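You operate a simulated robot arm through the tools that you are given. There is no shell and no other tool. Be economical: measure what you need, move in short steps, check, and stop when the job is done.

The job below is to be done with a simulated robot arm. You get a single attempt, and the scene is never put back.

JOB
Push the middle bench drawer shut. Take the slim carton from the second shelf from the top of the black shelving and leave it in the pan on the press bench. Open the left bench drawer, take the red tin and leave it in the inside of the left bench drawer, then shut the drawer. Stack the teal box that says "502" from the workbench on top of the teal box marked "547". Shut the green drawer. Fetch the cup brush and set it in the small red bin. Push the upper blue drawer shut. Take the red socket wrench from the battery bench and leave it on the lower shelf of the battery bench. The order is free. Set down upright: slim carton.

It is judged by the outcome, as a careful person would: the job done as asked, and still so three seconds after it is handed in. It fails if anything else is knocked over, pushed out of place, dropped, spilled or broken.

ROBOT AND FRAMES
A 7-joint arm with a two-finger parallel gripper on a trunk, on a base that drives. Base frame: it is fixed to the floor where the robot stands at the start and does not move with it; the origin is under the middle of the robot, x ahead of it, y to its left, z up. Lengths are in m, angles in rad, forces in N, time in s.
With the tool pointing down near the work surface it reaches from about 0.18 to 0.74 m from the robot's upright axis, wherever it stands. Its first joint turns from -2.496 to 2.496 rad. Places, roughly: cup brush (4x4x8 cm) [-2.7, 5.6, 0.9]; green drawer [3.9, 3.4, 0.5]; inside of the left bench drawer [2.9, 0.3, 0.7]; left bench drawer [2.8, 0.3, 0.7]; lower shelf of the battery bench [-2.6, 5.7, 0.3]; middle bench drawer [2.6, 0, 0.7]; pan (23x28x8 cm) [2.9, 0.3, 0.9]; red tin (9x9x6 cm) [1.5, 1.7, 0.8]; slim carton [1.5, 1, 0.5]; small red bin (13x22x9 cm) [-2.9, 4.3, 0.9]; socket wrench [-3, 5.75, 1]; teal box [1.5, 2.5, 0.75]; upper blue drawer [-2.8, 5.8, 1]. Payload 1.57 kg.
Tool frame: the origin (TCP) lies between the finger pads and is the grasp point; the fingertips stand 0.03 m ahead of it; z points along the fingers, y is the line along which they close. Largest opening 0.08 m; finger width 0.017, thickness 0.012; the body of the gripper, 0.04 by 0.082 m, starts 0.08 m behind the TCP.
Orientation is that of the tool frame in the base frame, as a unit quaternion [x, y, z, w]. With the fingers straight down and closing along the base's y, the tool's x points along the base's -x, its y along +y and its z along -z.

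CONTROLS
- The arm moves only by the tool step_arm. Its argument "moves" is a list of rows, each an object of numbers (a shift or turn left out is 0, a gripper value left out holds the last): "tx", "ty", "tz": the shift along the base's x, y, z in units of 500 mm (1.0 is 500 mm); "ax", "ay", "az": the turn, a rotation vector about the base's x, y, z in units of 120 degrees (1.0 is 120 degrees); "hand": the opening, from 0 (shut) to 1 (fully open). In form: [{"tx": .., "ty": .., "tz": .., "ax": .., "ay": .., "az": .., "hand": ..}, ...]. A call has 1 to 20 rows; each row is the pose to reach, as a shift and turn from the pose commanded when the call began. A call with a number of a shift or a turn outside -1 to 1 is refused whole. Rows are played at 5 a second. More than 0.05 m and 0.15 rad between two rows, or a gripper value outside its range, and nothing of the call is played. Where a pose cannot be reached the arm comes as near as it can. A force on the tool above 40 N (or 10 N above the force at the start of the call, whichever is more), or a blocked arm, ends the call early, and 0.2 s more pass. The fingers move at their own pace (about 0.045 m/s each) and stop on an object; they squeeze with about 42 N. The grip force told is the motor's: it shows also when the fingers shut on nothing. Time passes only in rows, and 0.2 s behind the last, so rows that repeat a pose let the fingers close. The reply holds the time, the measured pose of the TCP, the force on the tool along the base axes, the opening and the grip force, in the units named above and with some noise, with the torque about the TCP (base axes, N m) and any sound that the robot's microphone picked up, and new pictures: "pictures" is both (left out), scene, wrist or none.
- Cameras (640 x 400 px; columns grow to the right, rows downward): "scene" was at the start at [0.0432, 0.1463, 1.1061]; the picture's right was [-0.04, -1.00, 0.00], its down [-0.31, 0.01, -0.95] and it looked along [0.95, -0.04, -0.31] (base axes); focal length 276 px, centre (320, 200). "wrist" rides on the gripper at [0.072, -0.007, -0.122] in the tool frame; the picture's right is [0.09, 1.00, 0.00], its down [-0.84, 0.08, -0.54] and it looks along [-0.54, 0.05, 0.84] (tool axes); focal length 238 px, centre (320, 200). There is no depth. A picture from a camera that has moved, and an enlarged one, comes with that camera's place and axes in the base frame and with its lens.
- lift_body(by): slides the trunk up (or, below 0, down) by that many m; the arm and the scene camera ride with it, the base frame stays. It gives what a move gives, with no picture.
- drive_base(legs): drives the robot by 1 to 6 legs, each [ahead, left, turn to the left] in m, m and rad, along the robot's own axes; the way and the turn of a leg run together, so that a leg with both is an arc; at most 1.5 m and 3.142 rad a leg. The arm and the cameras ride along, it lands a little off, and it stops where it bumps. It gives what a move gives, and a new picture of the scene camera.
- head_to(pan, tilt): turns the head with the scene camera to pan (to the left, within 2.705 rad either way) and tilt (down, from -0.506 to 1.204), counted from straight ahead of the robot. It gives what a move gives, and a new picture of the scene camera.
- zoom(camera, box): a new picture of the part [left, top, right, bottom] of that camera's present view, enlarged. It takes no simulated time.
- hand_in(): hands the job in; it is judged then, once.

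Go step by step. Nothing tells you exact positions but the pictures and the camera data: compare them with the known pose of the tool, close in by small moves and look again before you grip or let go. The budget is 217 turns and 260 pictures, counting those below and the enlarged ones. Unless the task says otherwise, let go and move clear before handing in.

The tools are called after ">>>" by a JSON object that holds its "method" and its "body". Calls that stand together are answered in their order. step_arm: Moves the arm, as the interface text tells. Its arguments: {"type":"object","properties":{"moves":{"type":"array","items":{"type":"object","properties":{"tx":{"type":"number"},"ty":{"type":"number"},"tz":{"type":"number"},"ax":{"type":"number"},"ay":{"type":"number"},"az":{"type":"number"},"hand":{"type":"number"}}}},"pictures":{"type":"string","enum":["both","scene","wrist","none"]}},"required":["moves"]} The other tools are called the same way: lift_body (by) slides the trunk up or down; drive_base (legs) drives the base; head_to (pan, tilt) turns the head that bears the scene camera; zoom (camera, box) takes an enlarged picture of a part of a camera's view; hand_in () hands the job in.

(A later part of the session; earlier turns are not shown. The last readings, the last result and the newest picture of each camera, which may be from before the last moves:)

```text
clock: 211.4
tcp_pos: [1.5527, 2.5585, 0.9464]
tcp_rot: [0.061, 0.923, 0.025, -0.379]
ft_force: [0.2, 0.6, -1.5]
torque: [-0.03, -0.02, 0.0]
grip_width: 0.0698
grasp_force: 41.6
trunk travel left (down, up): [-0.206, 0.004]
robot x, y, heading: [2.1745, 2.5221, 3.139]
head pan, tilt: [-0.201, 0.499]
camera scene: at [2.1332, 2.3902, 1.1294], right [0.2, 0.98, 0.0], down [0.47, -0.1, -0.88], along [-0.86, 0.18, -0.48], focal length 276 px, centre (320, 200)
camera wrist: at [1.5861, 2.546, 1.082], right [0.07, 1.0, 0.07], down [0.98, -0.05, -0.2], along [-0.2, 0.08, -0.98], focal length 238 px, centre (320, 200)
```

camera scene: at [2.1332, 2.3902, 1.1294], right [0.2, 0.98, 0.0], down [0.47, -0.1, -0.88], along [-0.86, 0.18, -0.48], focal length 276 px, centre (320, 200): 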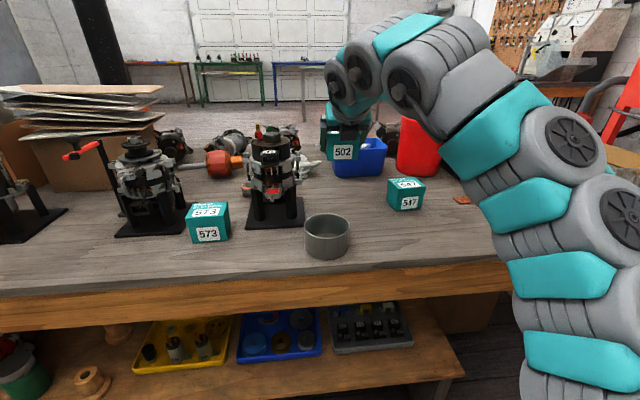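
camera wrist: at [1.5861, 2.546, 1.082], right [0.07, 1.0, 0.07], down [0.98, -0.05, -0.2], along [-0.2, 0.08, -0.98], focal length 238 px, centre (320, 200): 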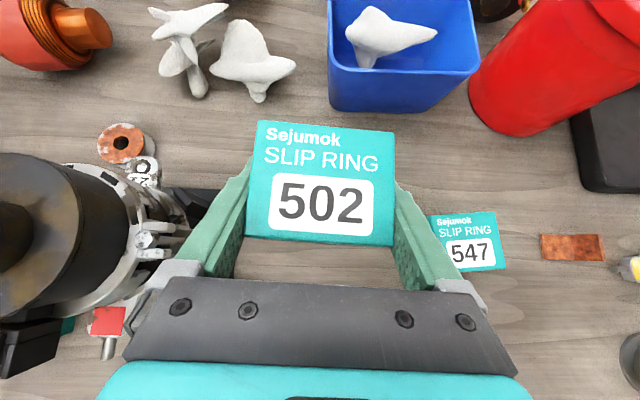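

502 is held (7 cm). Move it over 547, matching its yaw.

>>> {"method": "step_arm", "body": {"moves": [{"tx": 0.016, "ty": 0.08, "az": 0.02}, {"tx": 0.032, "ty": 0.16, "az": 0.045}, {"tx": 0.048, "ty": 0.24, "az": 0.068}, {"tx": 0.064, "ty": 0.309, "az": 0.089}, {"tx": 0.064, "ty": 0.309, "az": 0.089}], "pictures": "both"}}

>>> {"method": "zoom", "body": {"camera": "scene", "box": [330, 110, 490, 230]}}

```text
clock: 212.6
tcp_pos: [1.5856, 2.7122, 0.948]
tcp_rot: [-0.026, 0.925, -0.01, -0.38]
ft_force: [0.1, 0.0, -0.7]
torque: [-0.04, -0.02, 0.01]
grip_width: 0.0696
grasp_force: 41.9
trunk travel left (down, up): [-0.206, 0.004]
robot x, y, heading: [2.1734, 2.5229, 3.139]
head pan, tilt: [-0.201, 0.499]
camera scene: at [2.1333, 2.3902, 1.1294], right [0.2, 0.98, 0.0], down [0.47, -0.1, -0.88], along [-0.86, 0.18, -0.48], focal length 276 px, centre (320, 200)
camera wrist: at [1.6189, 2.707, 1.0833], right [-0.12, 0.99, 0.07], down [0.97, 0.13, -0.2], along [-0.21, 0.04, -0.98], focal length 238 px, centre (320, 200)
```

scene: 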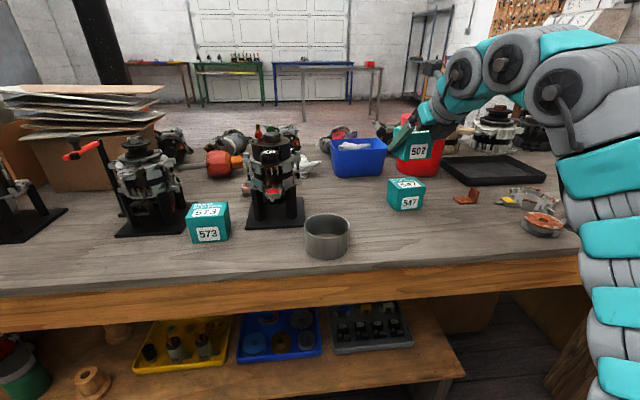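
wrist: 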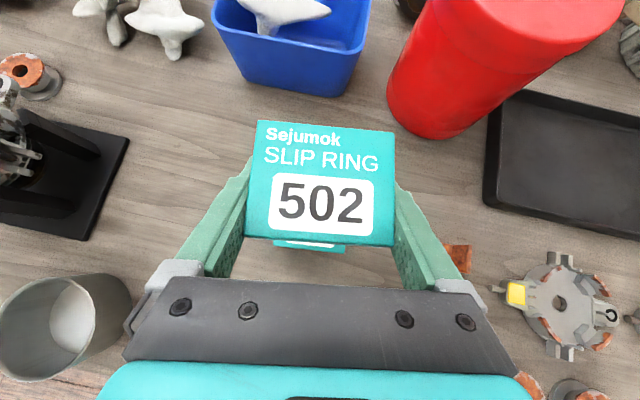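

```text
3.33 times, centred on (410, 170) of scene
camera zoom: at [2.1333, 2.3902, 1.1294], right [0.2, 0.98, 0.0], down [0.47, -0.1, -0.88], along [-0.86, 0.18, -0.48], focal length 922 px, centre (20, 300)
```

zoom: 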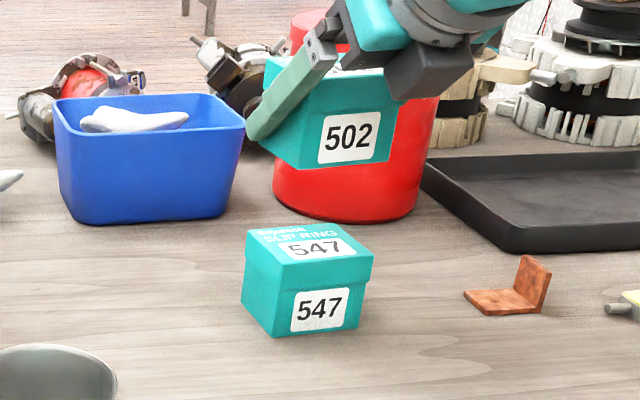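

Aligned over 547. Descend slowly to contact.

>>> {"method": "step_arm", "body": {"moves": [{"tx": 0.002, "ty": 0.003, "tz": -0.06}, {"tx": 0.002, "ty": 0.003, "tz": -0.1}, {"tx": 0.002, "ty": 0.003, "tz": -0.112}, {"tx": 0.002, "ty": 0.003, "tz": -0.12}, {"tx": 0.002, "ty": 0.003, "tz": -0.126}, {"tx": 0.002, "ty": 0.003, "tz": -0.132}], "pictures": "none"}}

>>> {"method": "zoom", "body": {"camera": "scene", "box": [330, 110, 490, 230]}}

```text
clock: 214.0
tcp_pos: [1.5855, 2.7127, 0.8826]
tcp_rot: [-0.026, 0.924, -0.009, -0.381]
ft_force: [-1.8, -1.3, 14.4]
torque: [-0.02, -0.12, 0.07]
grip_width: 0.0693
grasp_force: 41.9
trunk travel left (down, up): [-0.206, 0.004]
robot x, y, heading: [2.1736, 2.5215, 3.142]
head pan, tilt: [-0.201, 0.499]
```

```text
3.33 times, centred on (410, 170) of scene
camera zoom: at [2.1338, 2.39, 1.1298], right [0.2, 0.98, 0.0], down [0.47, -0.1, -0.88], along [-0.86, 0.18, -0.48], focal length 922 px, centre (20, 300)
```

zoom: 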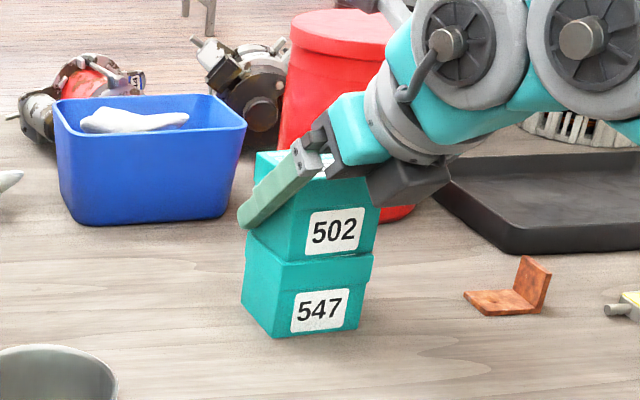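

Stacked. Release and withdraw upward.

>>> {"method": "step_arm", "body": {"moves": [{"tz": 0.002, "hand": 0.9}, {"tz": 0.002, "hand": 1}, {"tz": 0.002, "hand": 1}, {"tz": 0.04, "tx": 0.01}, {"tz": 0.1, "tx": 0.03}, {"tz": 0.18, "tx": 0.06}, {"tz": 0.26, "tx": 0.1}], "pictures": "wrist"}}

>>> {"method": "zoom", "body": {"camera": "scene", "box": [330, 110, 490, 230]}}

```text
clock: 215.6
tcp_pos: [1.6382, 2.7106, 1.0103]
tcp_rot: [-0.027, 0.924, -0.009, -0.38]
ft_force: [-0.6, -0.2, 0.2]
torque: [0.01, 0.03, 0.02]
grip_width: 0.0798
grasp_force: 0.0
trunk travel left (down, up): [-0.206, 0.004]
robot x, y, heading: [2.1732, 2.519, 3.144]
head pan, tilt: [-0.201, 0.499]
camera wrist: at [1.6727, 2.7053, 1.1461], right [-0.12, 0.99, 0.07], down [0.97, 0.13, -0.2], along [-0.21, 0.04, -0.98], focal length 238 px, centre (320, 200)
```

wrist: 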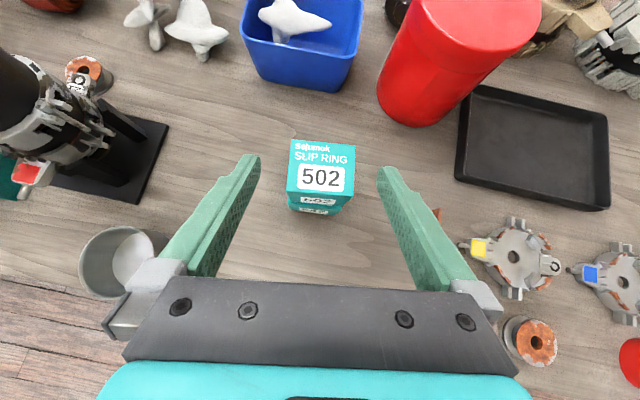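

```text
3.33 times, centred on (410, 170) of scene
camera zoom: at [2.1333, 2.3903, 1.1294], right [0.2, 0.98, 0.0], down [0.47, -0.1, -0.88], along [-0.86, 0.18, -0.48], focal length 922 px, centre (20, 300)
```

zoom: 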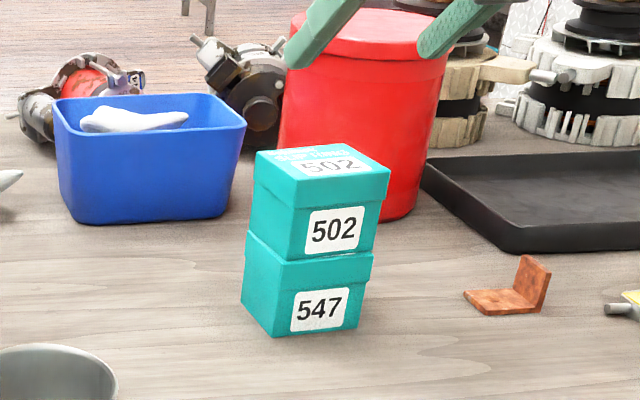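

Stack is stable. Now back off and turn toward the green drawer around (3.9, 3.4).

>>> {"method": "drive_base", "body": {"legs": [[-0.45, 0, 0], [0, 0, -2.5]]}}

>>> {"method": "head_to", "body": {"pan": 0.0, "tilt": 0.4}}

```text
clock: 224.1
tcp_pos: [3.1535, 2.7137, 1.0089]
tcp_rot: [0.863, 0.335, 0.354, -0.136]
ft_force: [-0.1, 0.2, 0.2]
torque: [-0.01, 0.02, 0.02]
grip_width: 0.0798
grasp_force: 0.1
trunk travel left (down, up): [-0.206, 0.004]
robot x, y, heading: [2.6195, 2.5231, 0.681]
head pan, tilt: [-0.201, 0.499]
camera scene: at [2.5657, 2.65, 1.1294], right [0.46, -0.89, 0.0], down [-0.42, -0.22, -0.88], along [0.78, 0.41, -0.48], focal length 276 px, centre (320, 200)
```

scene: 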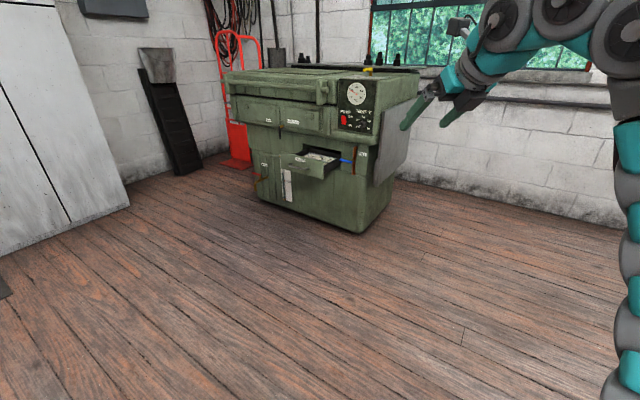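

```text
clock: 224.9
tcp_pos: [3.1514, 2.7142, 1.0091]
tcp_rot: [0.862, 0.335, 0.354, -0.136]
ft_force: [-0.1, -0.4, 0.3]
torque: [-0.03, 0.02, -0.02]
grip_width: 0.0801
grasp_force: 0.1
trunk travel left (down, up): [-0.206, 0.004]
robot x, y, heading: [2.6208, 2.5241, 0.684]
head pan, tilt: [0.0, 0.4]
camera scene: at [2.5569, 2.6662, 1.1385], right [0.63, -0.78, 0.0], down [-0.3, -0.25, -0.92], along [0.71, 0.58, -0.39], focal length 276 px, centre (320, 200)
```

scene: 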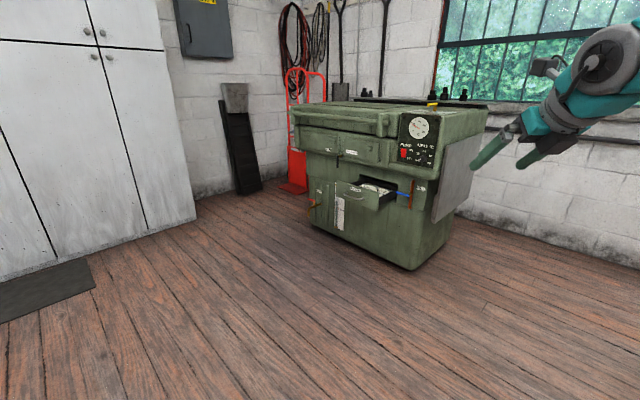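

>>> {"method": "zoom", "body": {"camera": "scene", "box": [280, 80, 480, 280]}}

```text
2.00 times, centred on (380, 180) of scene
camera zoom: at [2.5569, 2.6662, 1.1385], right [0.63, -0.78, 0.0], down [-0.3, -0.25, -0.92], along [0.71, 0.58, -0.39], focal length 553 px, centre (200, 240)
```

zoom: 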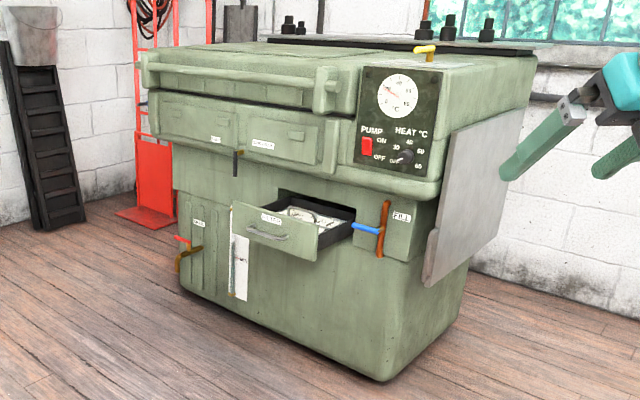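

The green machine's drawer is open, facing −x, around (3.83, 3.43, 0.53). Drive to face it.

>>> {"method": "drive_base", "body": {"legs": [[0, 0, -0.684], [0.35, 0.9, 0]]}}

>>> {"method": "head_to", "body": {"pan": 0.0, "tilt": 0.6}}

```text
clock: 231.8
tcp_pos: [3.5091, 3.2342, 1.0091]
tcp_rot: [0.925, 0.023, 0.379, -0.008]
ft_force: [-0.5, 0.4, 0.9]
torque: [-0.04, 0.01, 0.01]
grip_width: 0.0801
grasp_force: 0.0
trunk travel left (down, up): [-0.206, 0.004]
robot x, y, heading: [2.9761, 3.426, -0.011]
head pan, tilt: [0.0, 0.4]
camera scene: at [3.0192, 3.5757, 1.1386], right [-0.01, -1.0, 0.0], down [-0.39, 0.0, -0.92], along [0.92, -0.01, -0.39], focal length 276 px, centre (320, 200)
```

scene: 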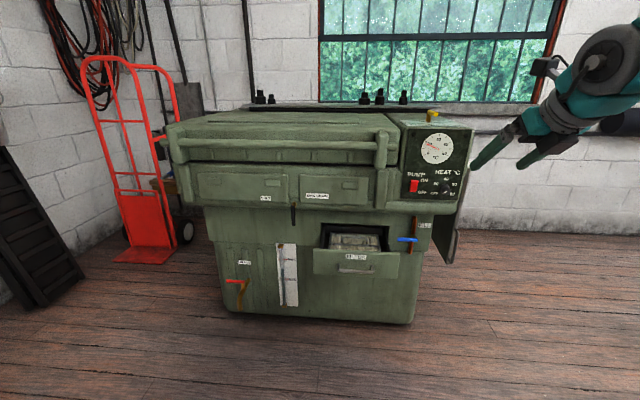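

```text
clock: 232.5
tcp_pos: [3.5093, 3.2338, 1.0095]
tcp_rot: [0.925, 0.023, 0.379, -0.008]
ft_force: [0.6, 0.4, 0.0]
torque: [0.03, 0.01, 0.0]
grip_width: 0.08
grasp_force: 0.0
trunk travel left (down, up): [-0.206, 0.004]
robot x, y, heading: [2.975, 3.4245, -0.012]
head pan, tilt: [0.0, 0.6]
camera scene: at [3.015, 3.5758, 1.1204], right [-0.01, -1.0, 0.0], down [-0.56, 0.0, -0.83], along [0.83, -0.01, -0.56], focal length 276 px, centre (320, 200)
```

scene: 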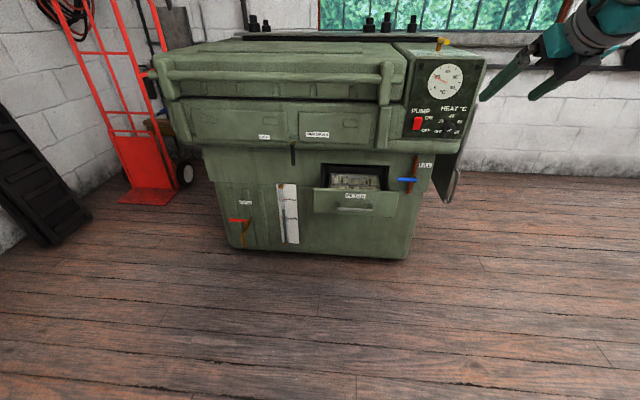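

Drawer face centre ≈ (3.84, 3.436, 0.545), with the machine overhanging above it. Lower the trunk, level the tool, and roll it so the camera is underneath.

>>> {"method": "lift_body", "body": {"by": -0.2}}

>>> {"method": "step_arm", "body": {"moves": [{"ay": -0.065, "tx": -0.02, "hand": 0}, {"ay": -0.13, "tx": -0.02}, {"ay": -0.2, "tx": -0.02}], "pictures": "none"}}

>>> {"method": "step_arm", "body": {"moves": [{"ax": -0.064, "az": 0.0233}, {"ax": -0.128, "az": 0.0466}, {"ax": -0.192, "az": 0.07}, {"ax": -0.256, "az": 0.0933}, {"ax": -0.32, "az": 0.1166}, {"ax": -0.384, "az": 0.14}, {"ax": -0.448, "az": 0.1632}, {"ax": -0.512, "az": 0.1865}, {"ax": -0.576, "az": 0.21}, {"ax": -0.64, "az": 0.2332}, {"ax": -0.705, "az": 0.2565}], "pictures": "none"}}

>>> {"method": "step_arm", "body": {"moves": [{"ax": -0.064, "az": 0.0233}, {"ax": -0.128, "az": 0.0466}, {"ax": -0.192, "az": 0.07}, {"ax": -0.256, "az": 0.0933}, {"ax": -0.32, "az": 0.1166}, {"ax": -0.384, "az": 0.14}, {"ax": -0.448, "az": 0.1632}, {"ax": -0.512, "az": 0.1865}, {"ax": -0.576, "az": 0.21}, {"ax": -0.64, "az": 0.2332}, {"ax": -0.705, "az": 0.2565}], "pictures": "scene"}}

```text
clock: 234.7
tcp_pos: [3.5089, 3.233, 0.8091]
tcp_rot: [0.925, 0.022, 0.379, -0.008]
ft_force: [0.2, -0.7, 0.1]
torque: [0.04, -0.01, 0.0]
grip_width: 0.0802
grasp_force: 0.0
trunk travel left (down, up): [-0.006, 0.204]
robot x, y, heading: [2.9754, 3.4195, -0.01]
head pan, tilt: [0.0, 0.6]
```

```text
clock: 235.5
tcp_pos: [3.4984, 3.2331, 0.8103]
tcp_rot: [0.825, 0.025, 0.565, -0.004]
ft_force: [0.0, -0.4, 0.5]
torque: [0.02, 0.0, 0.0]
grip_width: 0.0099
grasp_force: 0.5
trunk travel left (down, up): [-0.006, 0.204]
robot x, y, heading: [2.9727, 3.4265, -0.002]
head pan, tilt: [0.0, 0.6]
```

```text
clock: 237.9
tcp_pos: [3.4998, 3.233, 0.8097]
tcp_rot: [0.579, 0.592, 0.381, 0.411]
ft_force: [-0.9, -0.2, -0.3]
torque: [0.01, -0.01, 0.0]
grip_width: 0.0
grasp_force: 21.2
trunk travel left (down, up): [-0.006, 0.204]
robot x, y, heading: [2.9745, 3.424, -0.008]
head pan, tilt: [0.0, 0.6]
```

```text
clock: 240.3
tcp_pos: [3.4997, 3.2338, 0.8083]
tcp_rot: [-0.007, 0.812, -0.025, 0.583]
ft_force: [0.1, -0.6, 0.1]
torque: [-0.04, -0.02, -0.05]
grip_width: 0.0
grasp_force: 21.9
trunk travel left (down, up): [-0.006, 0.204]
robot x, y, heading: [2.9777, 3.427, -0.007]
head pan, tilt: [0.0, 0.6]
camera scene: at [3.0149, 3.5758, 0.9203], right [-0.01, -1.0, 0.0], down [-0.56, 0.0, -0.83], along [0.83, -0.01, -0.56], focal length 276 px, centre (320, 200)
```

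scene: 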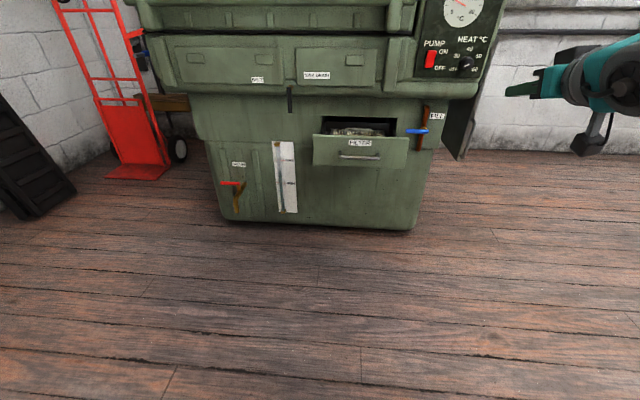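

>>> {"method": "step_arm", "body": {"moves": [{"ty": 0.08, "tx": 0.03}, {"ty": 0.16, "tx": 0.06}, {"ty": 0.24, "tx": 0.09, "tz": -0.04}, {"ty": 0.32, "tx": 0.12, "tz": -0.12}, {"ty": 0.39, "tx": 0.15, "tz": -0.2}, {"ty": 0.39, "tx": 0.18, "tz": -0.28}, {"ty": 0.39, "tx": 0.18, "tz": -0.36}, {"ty": 0.39, "tx": 0.18, "tz": -0.44}, {"ty": 0.39, "tx": 0.18, "tz": -0.452}], "pictures": "scene"}}

```text
refused: row 4 steps farther than a row can; nothing moved
```

>>> {"method": "step_arm", "body": {"moves": [{"ty": 0.08, "tx": 0.03}, {"ty": 0.16, "tx": 0.06}, {"ty": 0.24, "tx": 0.09}, {"ty": 0.32, "tx": 0.12, "tz": -0.03}, {"ty": 0.38, "tx": 0.15, "tz": -0.09}, {"ty": 0.39, "tx": 0.18, "tz": -0.17}, {"ty": 0.39, "tx": 0.18, "tz": -0.26}, {"ty": 0.39, "tx": 0.18, "tz": -0.35}, {"ty": 0.39, "tx": 0.18, "tz": -0.44}, {"ty": 0.39, "tx": 0.18, "tz": -0.452}], "pictures": "scene"}}

```text
clock: 242.5
tcp_pos: [3.5889, 3.4285, 0.5834]
tcp_rot: [-0.006, 0.812, -0.024, 0.583]
ft_force: [-0.4, -0.8, -0.2]
torque: [0.01, 0.0, 0.02]
grip_width: 0.0002
grasp_force: 21.2
trunk travel left (down, up): [-0.006, 0.204]
robot x, y, heading: [2.9772, 3.426, -0.005]
head pan, tilt: [0.0, 0.6]
camera scene: at [3.015, 3.5759, 0.9203], right [-0.01, -1.0, 0.0], down [-0.56, 0.0, -0.83], along [0.83, -0.01, -0.56], focal length 276 px, centre (320, 200)
```

scene: 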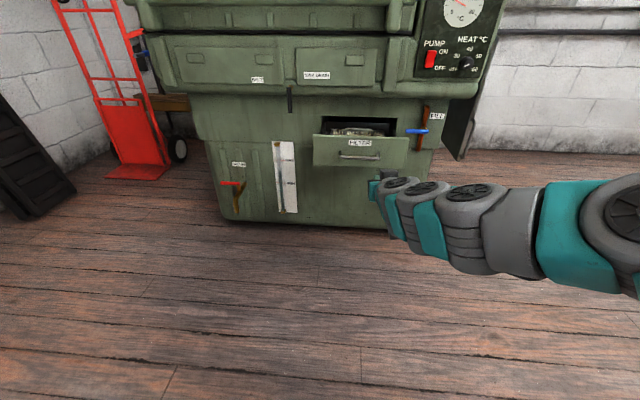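

>>> {"method": "drive_base", "body": {"legs": [[0.2, 0, 0]]}}

>>> {"method": "zoom", "body": {"camera": "scene", "box": [280, 60, 480, 220]}}

```text
clock: 244.1
tcp_pos: [3.7866, 3.428, 0.5833]
tcp_rot: [-0.006, 0.812, -0.024, 0.583]
ft_force: [-0.1, -0.6, 0.5]
torque: [-0.01, 0.0, -0.02]
grip_width: 0.0
grasp_force: 21.2
trunk travel left (down, up): [-0.006, 0.204]
robot x, y, heading: [3.1716, 3.4253, -0.005]
head pan, tilt: [0.0, 0.6]
camera scene: at [3.2128, 3.5747, 0.9203], right [-0.01, -1.0, 0.0], down [-0.56, 0.0, -0.83], along [0.83, 0.0, -0.56], focal length 276 px, centre (320, 200)
```

scene: 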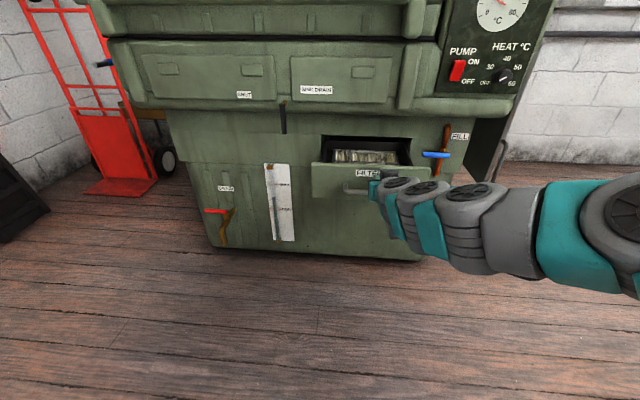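

```text
2.50 times, centred on (380, 140) of scene
camera zoom: at [3.2128, 3.5747, 0.9203], right [-0.01, -1.0, 0.0], down [-0.56, 0.0, -0.83], along [0.83, 0.0, -0.56], focal length 691 px, centre (170, 350)
```

zoom: 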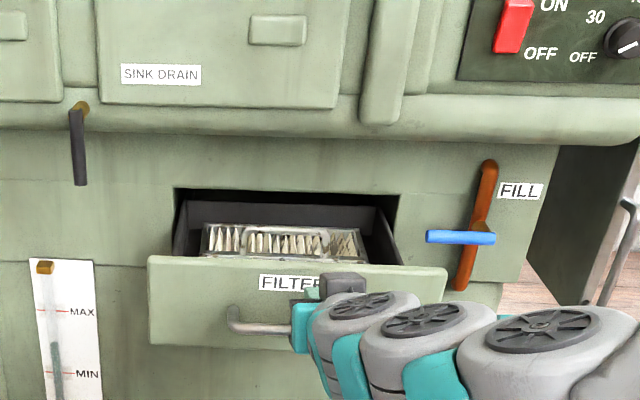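

>>> {"method": "drive_base", "body": {"legs": [[0.12, 0, 0]]}}

>>> {"method": "step_arm", "body": {"moves": [{"tx": 0.03}, {"tx": 0.06}, {"tx": 0.09}, {"tx": 0.12}, {"tx": 0.15}, {"tx": 0.18}, {"tx": 0.21}, {"tx": 0.24}, {"tx": 0.27}, {"tx": 0.3}], "pictures": "scene"}}

```text
clock: 245.3
tcp_pos: [3.9067, 3.4266, 0.584]
tcp_rot: [-0.007, 0.812, -0.023, 0.584]
ft_force: [0.3, 0.3, -0.3]
torque: [0.02, 0.03, 0.01]
grip_width: 0.0
grasp_force: 21.0
trunk travel left (down, up): [-0.006, 0.204]
robot x, y, heading: [3.2919, 3.426, -0.004]
head pan, tilt: [0.0, 0.6]
camera scene: at [3.3317, 3.5741, 0.9203], right [0.0, -1.0, 0.0], down [-0.56, 0.0, -0.83], along [0.83, 0.0, -0.56], focal length 276 px, centre (320, 200)
```

scene: 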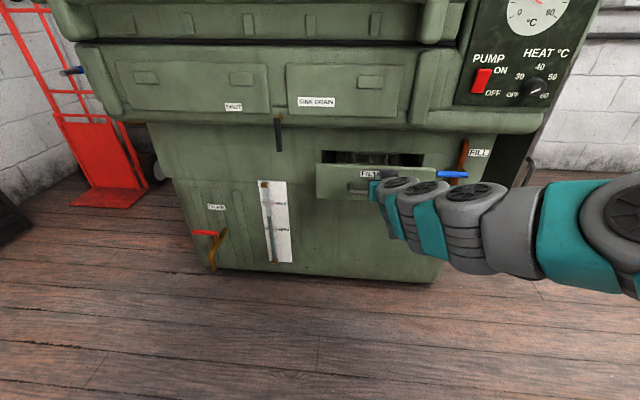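

```text
clock: 246.9
tcp_pos: [4.0028, 3.4271, 0.582]
tcp_rot: [-0.006, 0.813, -0.023, 0.582]
ft_force: [-21.6, 0.3, 5.0]
torque: [-0.02, -0.11, -0.21]
grip_width: 0.0
grasp_force: 21.4
trunk travel left (down, up): [-0.006, 0.204]
robot x, y, heading: [3.2946, 3.4235, -0.011]
head pan, tilt: [0.0, 0.6]
stopped in row 7: the force on the tool passed its limit at 78 N (the readings are from after the stop); the commanded pose is now the measured one
camera scene: at [3.3305, 3.5741, 0.9205], right [0.0, -1.0, 0.0], down [-0.56, 0.0, -0.83], along [0.83, 0.0, -0.56], focal length 276 px, centre (320, 200)
```

scene: 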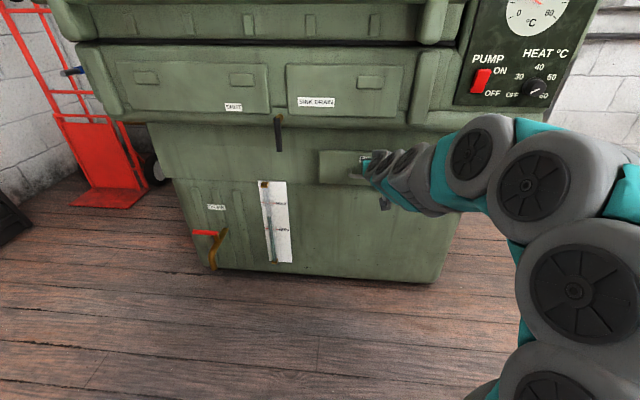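

Drawer looks shut. Retract and confirm.

>>> {"method": "step_arm", "body": {"moves": [{"tx": -0.06}, {"tx": -0.14}, {"tx": -0.22}, {"tx": -0.3}], "pictures": "none"}}

>>> {"method": "drive_base", "body": {"legs": [[-0.35, 0, 0]]}}

>>> {"method": "zoom", "body": {"camera": "scene", "box": [280, 60, 480, 220]}}

```text
clock: 247.9
tcp_pos: [3.857, 3.4275, 0.5858]
tcp_rot: [-0.006, 0.814, -0.022, 0.581]
ft_force: [-0.3, 0.0, 0.3]
torque: [0.01, 0.0, 0.0]
grip_width: 0.0
grasp_force: 21.7
out of reach, approached as far as the arm can: row 4
trunk travel left (down, up): [-0.006, 0.204]
robot x, y, heading: [3.2919, 3.4228, -0.009]
head pan, tilt: [0.0, 0.6]
```

```text
clock: 250.1
tcp_pos: [3.5096, 3.431, 0.5855]
tcp_rot: [-0.008, 0.814, -0.021, 0.58]
ft_force: [-0.5, 1.1, 0.0]
torque: [-0.01, 0.02, 0.0]
grip_width: 0.0
grasp_force: 21.2
trunk travel left (down, up): [-0.006, 0.204]
robot x, y, heading: [2.9429, 3.4252, 0.001]
head pan, tilt: [0.0, 0.6]
camera scene: at [2.9836, 3.5751, 0.9203], right [0.0, -1.0, 0.0], down [-0.56, 0.0, -0.83], along [0.83, 0.0, -0.56], focal length 276 px, centre (320, 200)
```

scene: 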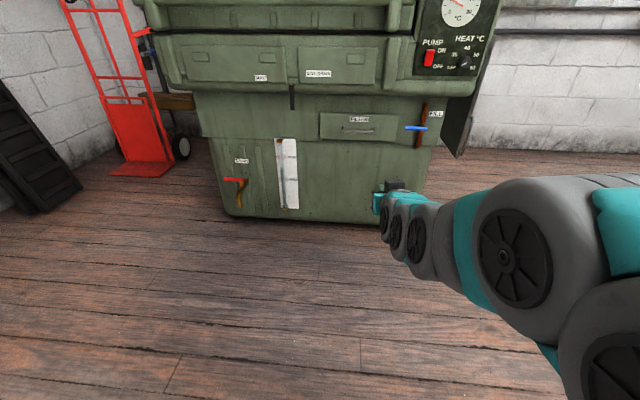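

```text
2.50 times, centred on (380, 140) of scene
camera zoom: at [2.9836, 3.5751, 0.9203], right [0.0, -1.0, 0.0], down [-0.56, 0.0, -0.83], along [0.83, 0.0, -0.56], focal length 691 px, centre (170, 350)
```

zoom: 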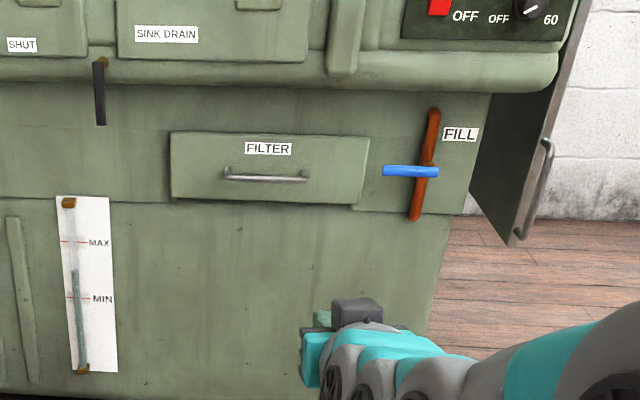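

Green drawer is shut. Now raise the trunk, turn west and look for a route to the battery bench.

>>> {"method": "lift_body", "body": {"by": 0.2}}

>>> {"method": "drive_base", "body": {"legs": [[0, 0, 2.83]]}}

>>> {"method": "head_to", "body": {"pan": 0.0, "tilt": 0.25}}

```text
clock: 252.3
tcp_pos: [3.5085, 3.4309, 0.7849]
tcp_rot: [-0.008, 0.814, -0.021, 0.58]
ft_force: [0.0, 0.7, -0.5]
torque: [-0.01, -0.02, 0.03]
grip_width: 0.0
grasp_force: 21.5
trunk travel left (down, up): [-0.206, 0.004]
robot x, y, heading: [2.9475, 3.4244, -0.0]
head pan, tilt: [0.0, 0.6]
```

```text
clock: 259.3
tcp_pos: [2.4075, 3.5958, 0.7848]
tcp_rot: [0.805, -0.123, -0.569, -0.114]
ft_force: [-0.1, -0.8, 0.0]
torque: [0.01, 0.0, 0.0]
grip_width: 0.0001
grasp_force: 20.8
trunk travel left (down, up): [-0.206, 0.004]
robot x, y, heading: [2.946, 3.424, 2.818]
head pan, tilt: [0.0, 0.6]
camera scene: at [2.8614, 3.2947, 1.1203], right [0.32, 0.95, 0.0], down [0.54, -0.18, -0.83], along [-0.78, 0.26, -0.56], focal length 276 px, centre (320, 200)
```

scene: 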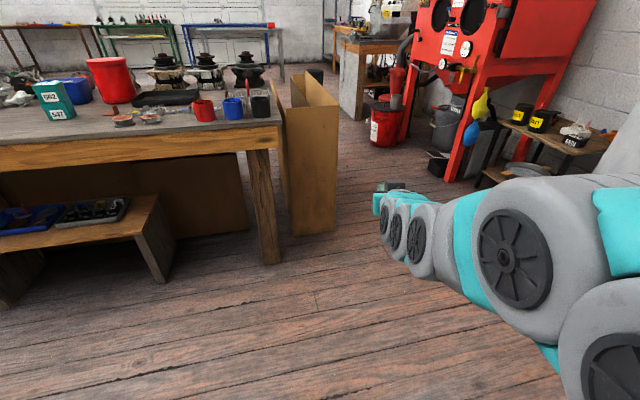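

```text
clock: 260.1
tcp_pos: [2.4068, 3.5968, 0.7859]
tcp_rot: [0.805, -0.122, -0.57, -0.113]
ft_force: [-0.1, -0.2, 0.3]
torque: [-0.01, -0.03, -0.01]
grip_width: 0.0
grasp_force: 21.1
trunk travel left (down, up): [-0.206, 0.004]
robot x, y, heading: [2.9454, 3.4201, 2.82]
head pan, tilt: [0.0, 0.25]
camera scene: at [2.8567, 3.2963, 1.1525], right [0.32, 0.95, 0.0], down [0.24, -0.08, -0.97], along [-0.92, 0.31, -0.25], focal length 276 px, centre (320, 200)
```

scene: 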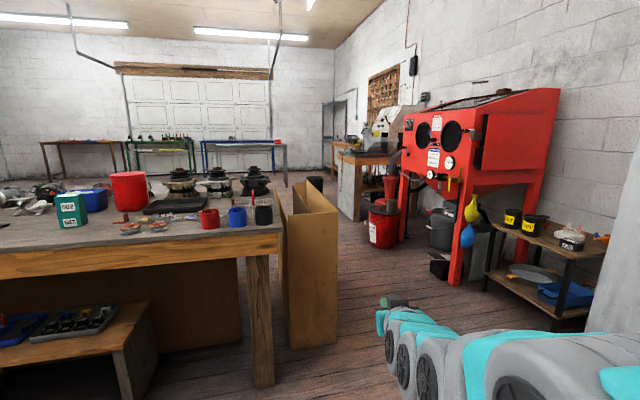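

There's a ~1 m corridor between the cardboard sheet (corner ≈(1.68, 3.78)) and the blaster (≈y 4.85). Drive through at y≈4.28.

>>> {"method": "drive_base", "body": {"legs": [[0, 0, 0.322], [0.35, -0.86, 0], [1.3, 0, 0]]}}

```text
clock: 272.2
tcp_pos: [0.6964, 4.2523, 0.7856]
tcp_rot: [0.814, 0.009, -0.581, -0.02]
ft_force: [0.3, -0.2, 0.0]
torque: [0.0, -0.02, 0.01]
grip_width: 0.0
grasp_force: 21.0
trunk travel left (down, up): [-0.206, 0.004]
robot x, y, heading: [1.2596, 4.266, -3.134]
head pan, tilt: [0.0, 0.25]
camera scene: at [1.2196, 4.1133, 1.1525], right [-0.01, 1.0, 0.0], down [0.25, 0.0, -0.97], along [-0.97, -0.01, -0.25], focal length 276 px, centre (320, 200)
```

scene: 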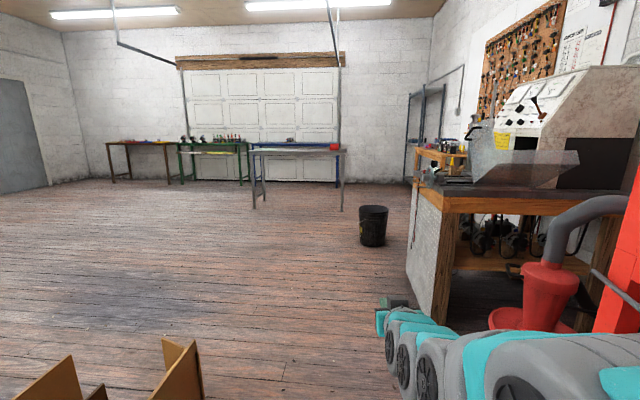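

Clear ahead. Continue west past the grey cabinet and black bin.

>>> {"method": "drive_base", "body": {"legs": [[1.4, 0.15, 0], [0.9, 0, 0]]}}

>>> {"method": "head_to", "body": {"pan": -0.6, "tilt": 0.3}}

```text
clock: 283.6
tcp_pos: [-1.5935, 4.1046, 0.7855]
tcp_rot: [0.814, 0.01, -0.58, -0.02]
ft_force: [-0.1, 0.4, 0.2]
torque: [-0.05, 0.02, -0.01]
grip_width: 0.0001
grasp_force: 21.3
trunk travel left (down, up): [-0.206, 0.004]
robot x, y, heading: [-1.0251, 4.1149, -3.129]
head pan, tilt: [0.0, 0.25]
camera scene: at [-1.0709, 3.9649, 1.1525], right [-0.01, 1.0, 0.0], down [0.25, 0.0, -0.97], along [-0.97, -0.01, -0.25], focal length 276 px, centre (320, 200)
```

scene: 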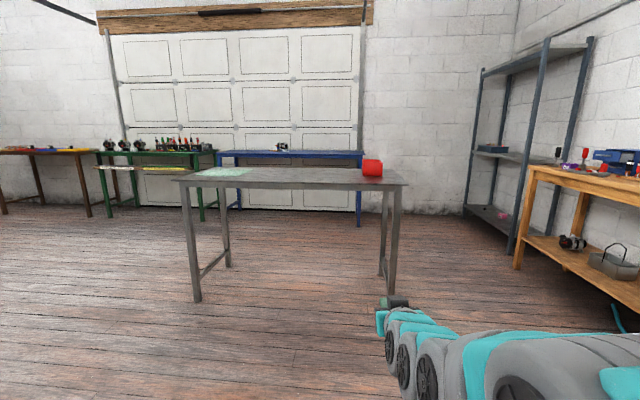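

```text
clock: 284.6
tcp_pos: [-1.5933, 4.1059, 0.7847]
tcp_rot: [0.814, 0.01, -0.58, -0.02]
ft_force: [-0.1, -0.4, -0.6]
torque: [-0.03, -0.01, 0.0]
grip_width: 0.0
grasp_force: 21.2
trunk travel left (down, up): [-0.206, 0.004]
robot x, y, heading: [-1.0283, 4.1191, -3.136]
head pan, tilt: [-0.6, 0.3]
camera scene: at [-1.0549, 4.0176, 1.1478], right [0.56, 0.83, 0.0], down [0.24, -0.17, -0.96], along [-0.79, 0.53, -0.3], focal length 276 px, centre (320, 200)
```

scene: 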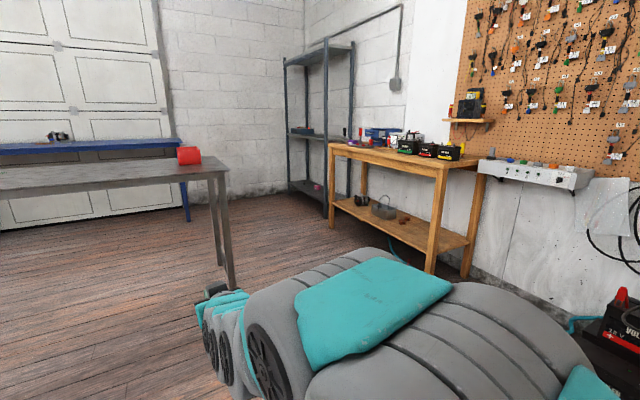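

>>> {"method": "zoom", "body": {"camera": "scene", "box": [320, 110, 490, 270]}}

```text
2.50 times, centred on (405, 190) of scene
camera zoom: at [-1.0549, 4.0176, 1.1478], right [0.56, 0.83, 0.0], down [0.24, -0.17, -0.96], along [-0.79, 0.53, -0.3], focal length 691 px, centre (108, 225)
```

zoom: 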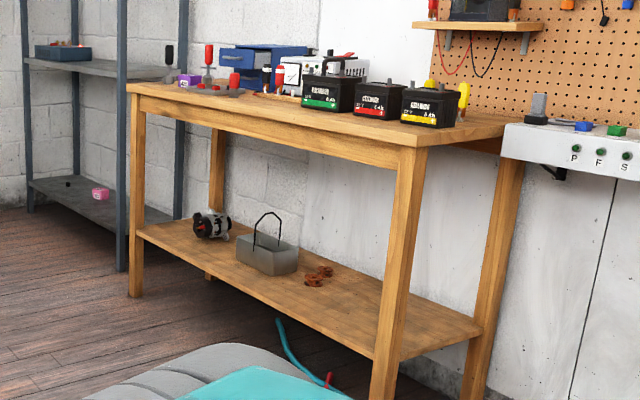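

The battery bench lies along y≈5.4–5.8. I'll turn to face it and come closer, avoiding the black bin and the grey table.

>>> {"method": "drive_base", "body": {"legs": [[0, 0, -1.575], [0, 1.0, 0], [0.55, 0.1, 0]]}}

>>> {"method": "head_to", "body": {"pan": 0.5, "tilt": 0.3}}

```text
clock: 296.4
tcp_pos: [-2.1558, 5.2181, 0.7859]
tcp_rot: [0.585, -0.566, -0.399, -0.423]
ft_force: [-0.1, 0.9, 0.4]
torque: [-0.01, 0.01, 0.03]
grip_width: 0.0001
grasp_force: 21.2
trunk travel left (down, up): [-0.206, 0.004]
robot x, y, heading: [-2.1436, 4.6522, 1.581]
head pan, tilt: [-0.6, 0.3]
camera scene: at [-2.2389, 4.6783, 1.1478], right [0.83, -0.55, 0.0], down [-0.16, -0.25, -0.96], along [0.53, 0.8, -0.3], focal length 276 px, centre (320, 200)
```

scene: 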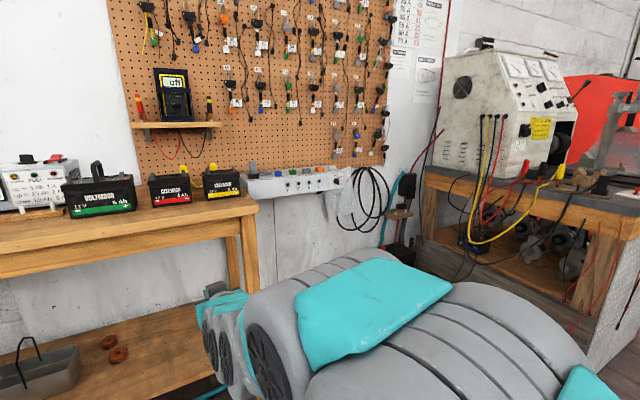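

```text
clock: 297.7
tcp_pos: [-2.1563, 5.2178, 0.7855]
tcp_rot: [0.585, -0.566, -0.398, -0.423]
ft_force: [0.0, 0.7, 1.1]
torque: [0.0, 0.03, 0.0]
grip_width: 0.0001
grasp_force: 21.2
trunk travel left (down, up): [-0.206, 0.004]
robot x, y, heading: [-2.1428, 4.653, 1.586]
head pan, tilt: [0.499, 0.3]
camera scene: at [-2.3363, 4.6817, 1.1478], right [0.87, 0.49, 0.0], down [0.15, -0.26, -0.96], along [-0.47, 0.83, -0.3], focal length 276 px, centre (320, 200)
```

scene: 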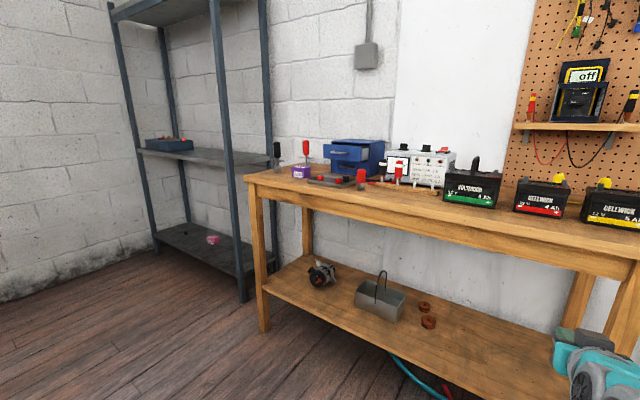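

>>> {"method": "zoom", "body": {"camera": "scene", "box": [240, 120, 460, 250]}}

```text
2.91 times, centred on (350, 185) of scene
camera zoom: at [-2.3363, 4.6817, 1.1478], right [0.87, 0.49, 0.0], down [0.15, -0.26, -0.96], along [-0.47, 0.83, -0.3], focal length 804 px, centre (233, 244)
```

zoom: 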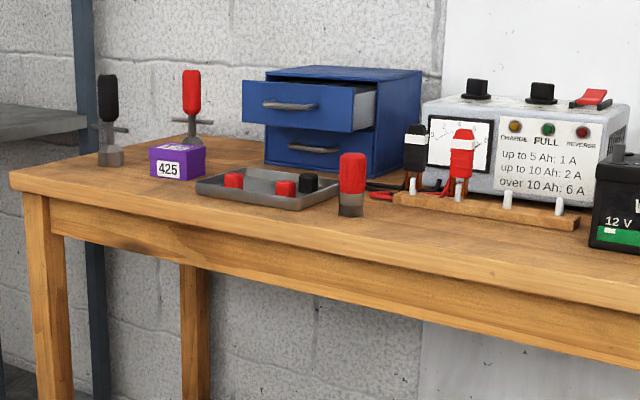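

Items identified: cup brush (red top, front) at about (-2.70, 5.635), the red socket wrench standing at back-left, and the blue unit with the upper drawer ajar, facing −y. Raise the hand and roll it so the camera is on top again.

>>> {"method": "step_arm", "body": {"moves": [{"tz": 0.09}, {"tz": 0.18}, {"tz": 0.27}, {"tz": 0.36}, {"tz": 0.4}], "pictures": "none"}}

>>> {"method": "step_arm", "body": {"moves": [{"ay": 0.064, "az": -0.0216}, {"ay": 0.128, "az": -0.043}, {"ay": 0.193, "az": -0.065}, {"ay": 0.257, "az": -0.087}, {"ay": 0.322, "az": -0.108}, {"ay": 0.386, "az": -0.13}, {"ay": 0.45, "az": -0.152}, {"ay": 0.515, "az": -0.173}, {"ay": 0.58, "az": -0.195}, {"ay": 0.645, "az": -0.217}, {"ay": 0.71, "az": -0.239}], "pictures": "none"}}

>>> {"method": "step_arm", "body": {"moves": [{"ay": 0.064, "az": -0.0216, "hand": 1}, {"ay": 0.128, "az": -0.043}, {"ay": 0.193, "az": -0.065}, {"ay": 0.257, "az": -0.087}, {"ay": 0.322, "az": -0.108}, {"ay": 0.386, "az": -0.13}, {"ay": 0.45, "az": -0.152}, {"ay": 0.515, "az": -0.173}, {"ay": 0.58, "az": -0.195}, {"ay": 0.645, "az": -0.217}, {"ay": 0.71, "az": -0.239}], "pictures": "scene"}}

```text
clock: 298.9
tcp_pos: [-2.1569, 5.2153, 0.9849]
tcp_rot: [0.586, -0.567, -0.397, -0.422]
ft_force: [-0.2, -1.0, 0.1]
torque: [-0.01, 0.0, -0.01]
grip_width: 0.0001
grasp_force: 21.4
trunk travel left (down, up): [-0.206, 0.004]
robot x, y, heading: [-2.1439, 4.6528, 1.586]
head pan, tilt: [0.499, 0.3]
```

```text
clock: 301.3
tcp_pos: [-2.1623, 5.2144, 0.991]
tcp_rot: [-0.007, 0.811, 0.583, -0.039]
ft_force: [0.2, -1.1, -0.3]
torque: [-0.02, -0.01, 0.0]
grip_width: 0.0001
grasp_force: 21.5
trunk travel left (down, up): [-0.206, 0.004]
robot x, y, heading: [-2.1476, 4.6498, 1.586]
head pan, tilt: [0.499, 0.3]
```

```text
clock: 303.0
tcp_pos: [-2.1656, 5.2077, 1.0162]
tcp_rot: [0.392, 0.684, 0.462, -0.406]
ft_force: [0.2, 0.1, 0.3]
torque: [0.02, -0.04, 0.0]
grip_width: 0.08
grasp_force: 0.1
trunk travel left (down, up): [-0.206, 0.004]
robot x, y, heading: [-2.14, 4.6489, 1.582]
head pan, tilt: [0.499, 0.3]
stopped in row 8: the arm was blocked; the commanded pose is now the measured one
camera scene: at [-2.3359, 4.682, 1.1478], right [0.87, 0.49, 0.0], down [0.14, -0.26, -0.96], along [-0.46, 0.83, -0.3], focal length 276 px, centre (320, 200)
```

scene: 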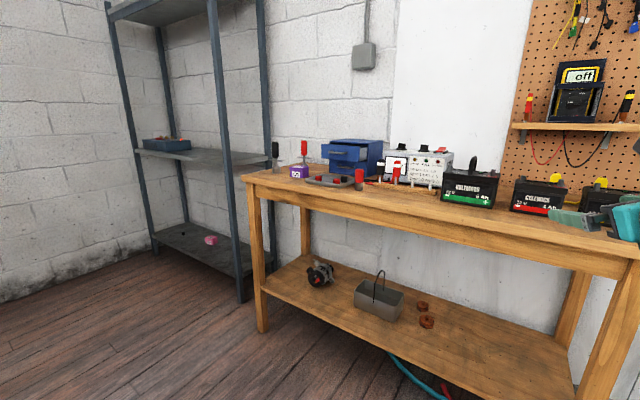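

The roll is near a joint limit; blend the rest of the roll with pitching down to 45°.

>>> {"method": "step_arm", "body": {"moves": [{"ax": -0.054, "ay": 0.0226, "az": -0.0344}, {"ax": -0.108, "ay": 0.0452, "az": -0.0688}, {"ax": -0.162, "ay": 0.0679, "az": -0.1031}, {"ax": -0.216, "ay": 0.0905, "az": -0.1375}, {"ax": -0.2697, "ay": 0.1131, "az": -0.1719}], "pictures": "none"}}

```text
clock: 303.6
tcp_pos: [-2.1551, 5.1717, 1.0944]
tcp_rot: [0.471, 0.61, 0.341, -0.538]
ft_force: [-0.7, -0.2, -0.8]
torque: [-0.01, 0.03, -0.02]
grip_width: 0.0801
grasp_force: 0.1
trunk travel left (down, up): [-0.206, 0.004]
robot x, y, heading: [-2.1404, 4.6523, 1.587]
head pan, tilt: [0.499, 0.3]
stopped in row 2: the arm was blocked; the commanded pose is now the measured one
```

>>> {"method": "head_to", "body": {"pan": -0.3, "tilt": 0.3}}

```text
clock: 304.7
tcp_pos: [-2.1531, 5.1728, 1.0932]
tcp_rot: [0.471, 0.61, 0.342, -0.537]
ft_force: [-0.2, -1.0, 0.9]
torque: [0.0, 0.0, -0.01]
grip_width: 0.08
grasp_force: 0.1
trunk travel left (down, up): [-0.206, 0.004]
robot x, y, heading: [-2.1448, 4.6534, 1.588]
head pan, tilt: [-0.3, 0.3]
camera scene: at [-2.3381, 4.6807, 1.1478], right [0.86, 0.51, 0.0], down [0.15, -0.25, -0.96], along [-0.49, 0.82, -0.3], focal length 276 px, centre (320, 200)
```

scene: 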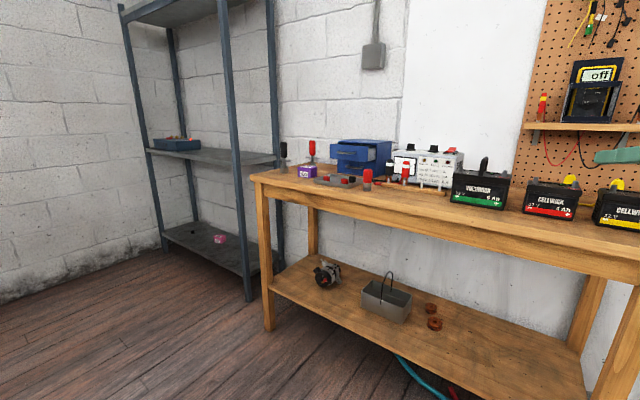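

The arm is leaning against the head camera. Swing the head away to the left and extend the arm forward to free it.

>>> {"method": "head_to", "body": {"pan": 1.2, "tilt": 0.4}}

>>> {"method": "step_arm", "body": {"moves": [{"ty": 0.06}, {"ty": 0.12}, {"ty": 0.18, "tz": -0.02}, {"ty": 0.24, "tz": -0.04}], "pictures": "both"}}

```text
clock: 306.3
tcp_pos: [-2.1537, 5.1738, 1.0921]
tcp_rot: [0.472, 0.611, 0.34, -0.536]
ft_force: [0.8, 0.1, -1.0]
torque: [0.1, 0.04, 0.03]
grip_width: 0.0796
grasp_force: 0.1
trunk travel left (down, up): [-0.206, 0.004]
robot x, y, heading: [-2.1391, 4.6557, 1.588]
head pan, tilt: [1.201, 0.4]
camera scene: at [-2.3767, 4.634, 1.1385], right [0.36, 0.93, 0.0], down [0.36, -0.14, -0.92], along [-0.86, 0.33, -0.39], focal length 276 px, centre (320, 200)
```

scene: 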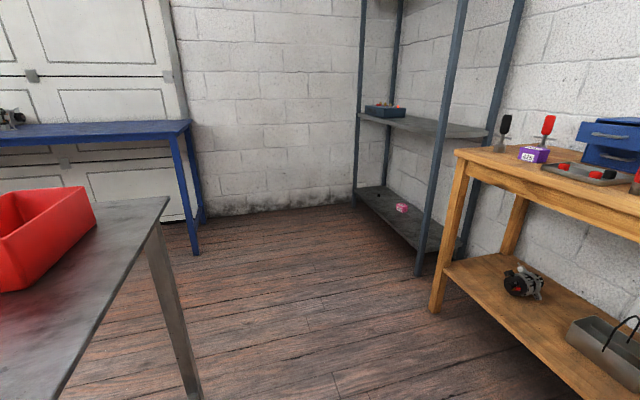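

```text
clock: 307.3
tcp_pos: [-2.1529, 5.2919, 1.0731]
tcp_rot: [0.472, 0.611, 0.343, -0.535]
ft_force: [-0.8, 0.1, -0.3]
torque: [-0.01, -0.02, -0.02]
grip_width: 0.0798
grasp_force: 0.0
trunk travel left (down, up): [-0.206, 0.004]
robot x, y, heading: [-2.1426, 4.6519, 1.585]
head pan, tilt: [1.201, 0.4]
camera scene: at [-2.3773, 4.6325, 1.1385], right [0.35, 0.94, 0.0], down [0.36, -0.14, -0.92], along [-0.86, 0.32, -0.39], focal length 276 px, centre (320, 200)
camera wrist: at [-2.1176, 5.1933, 1.1665], right [0.94, 0.34, 0.01], down [0.24, -0.65, -0.72], along [-0.24, 0.68, -0.69], focal length 238 px, centre (320, 200)
```

scene: 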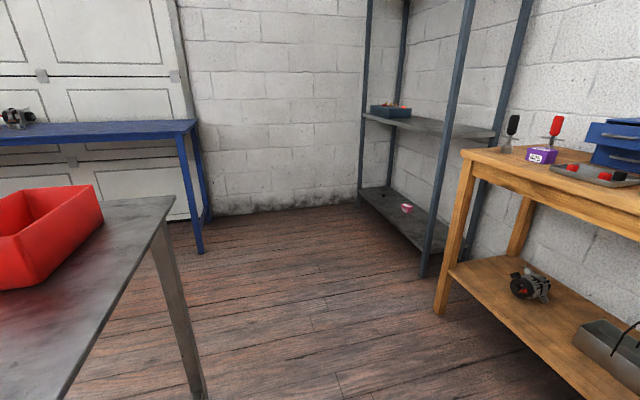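
wrist: 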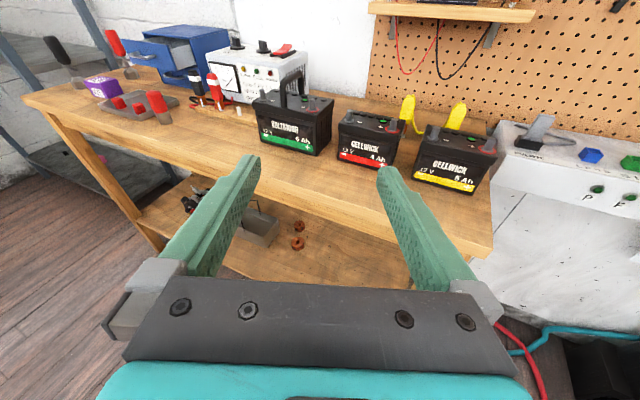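

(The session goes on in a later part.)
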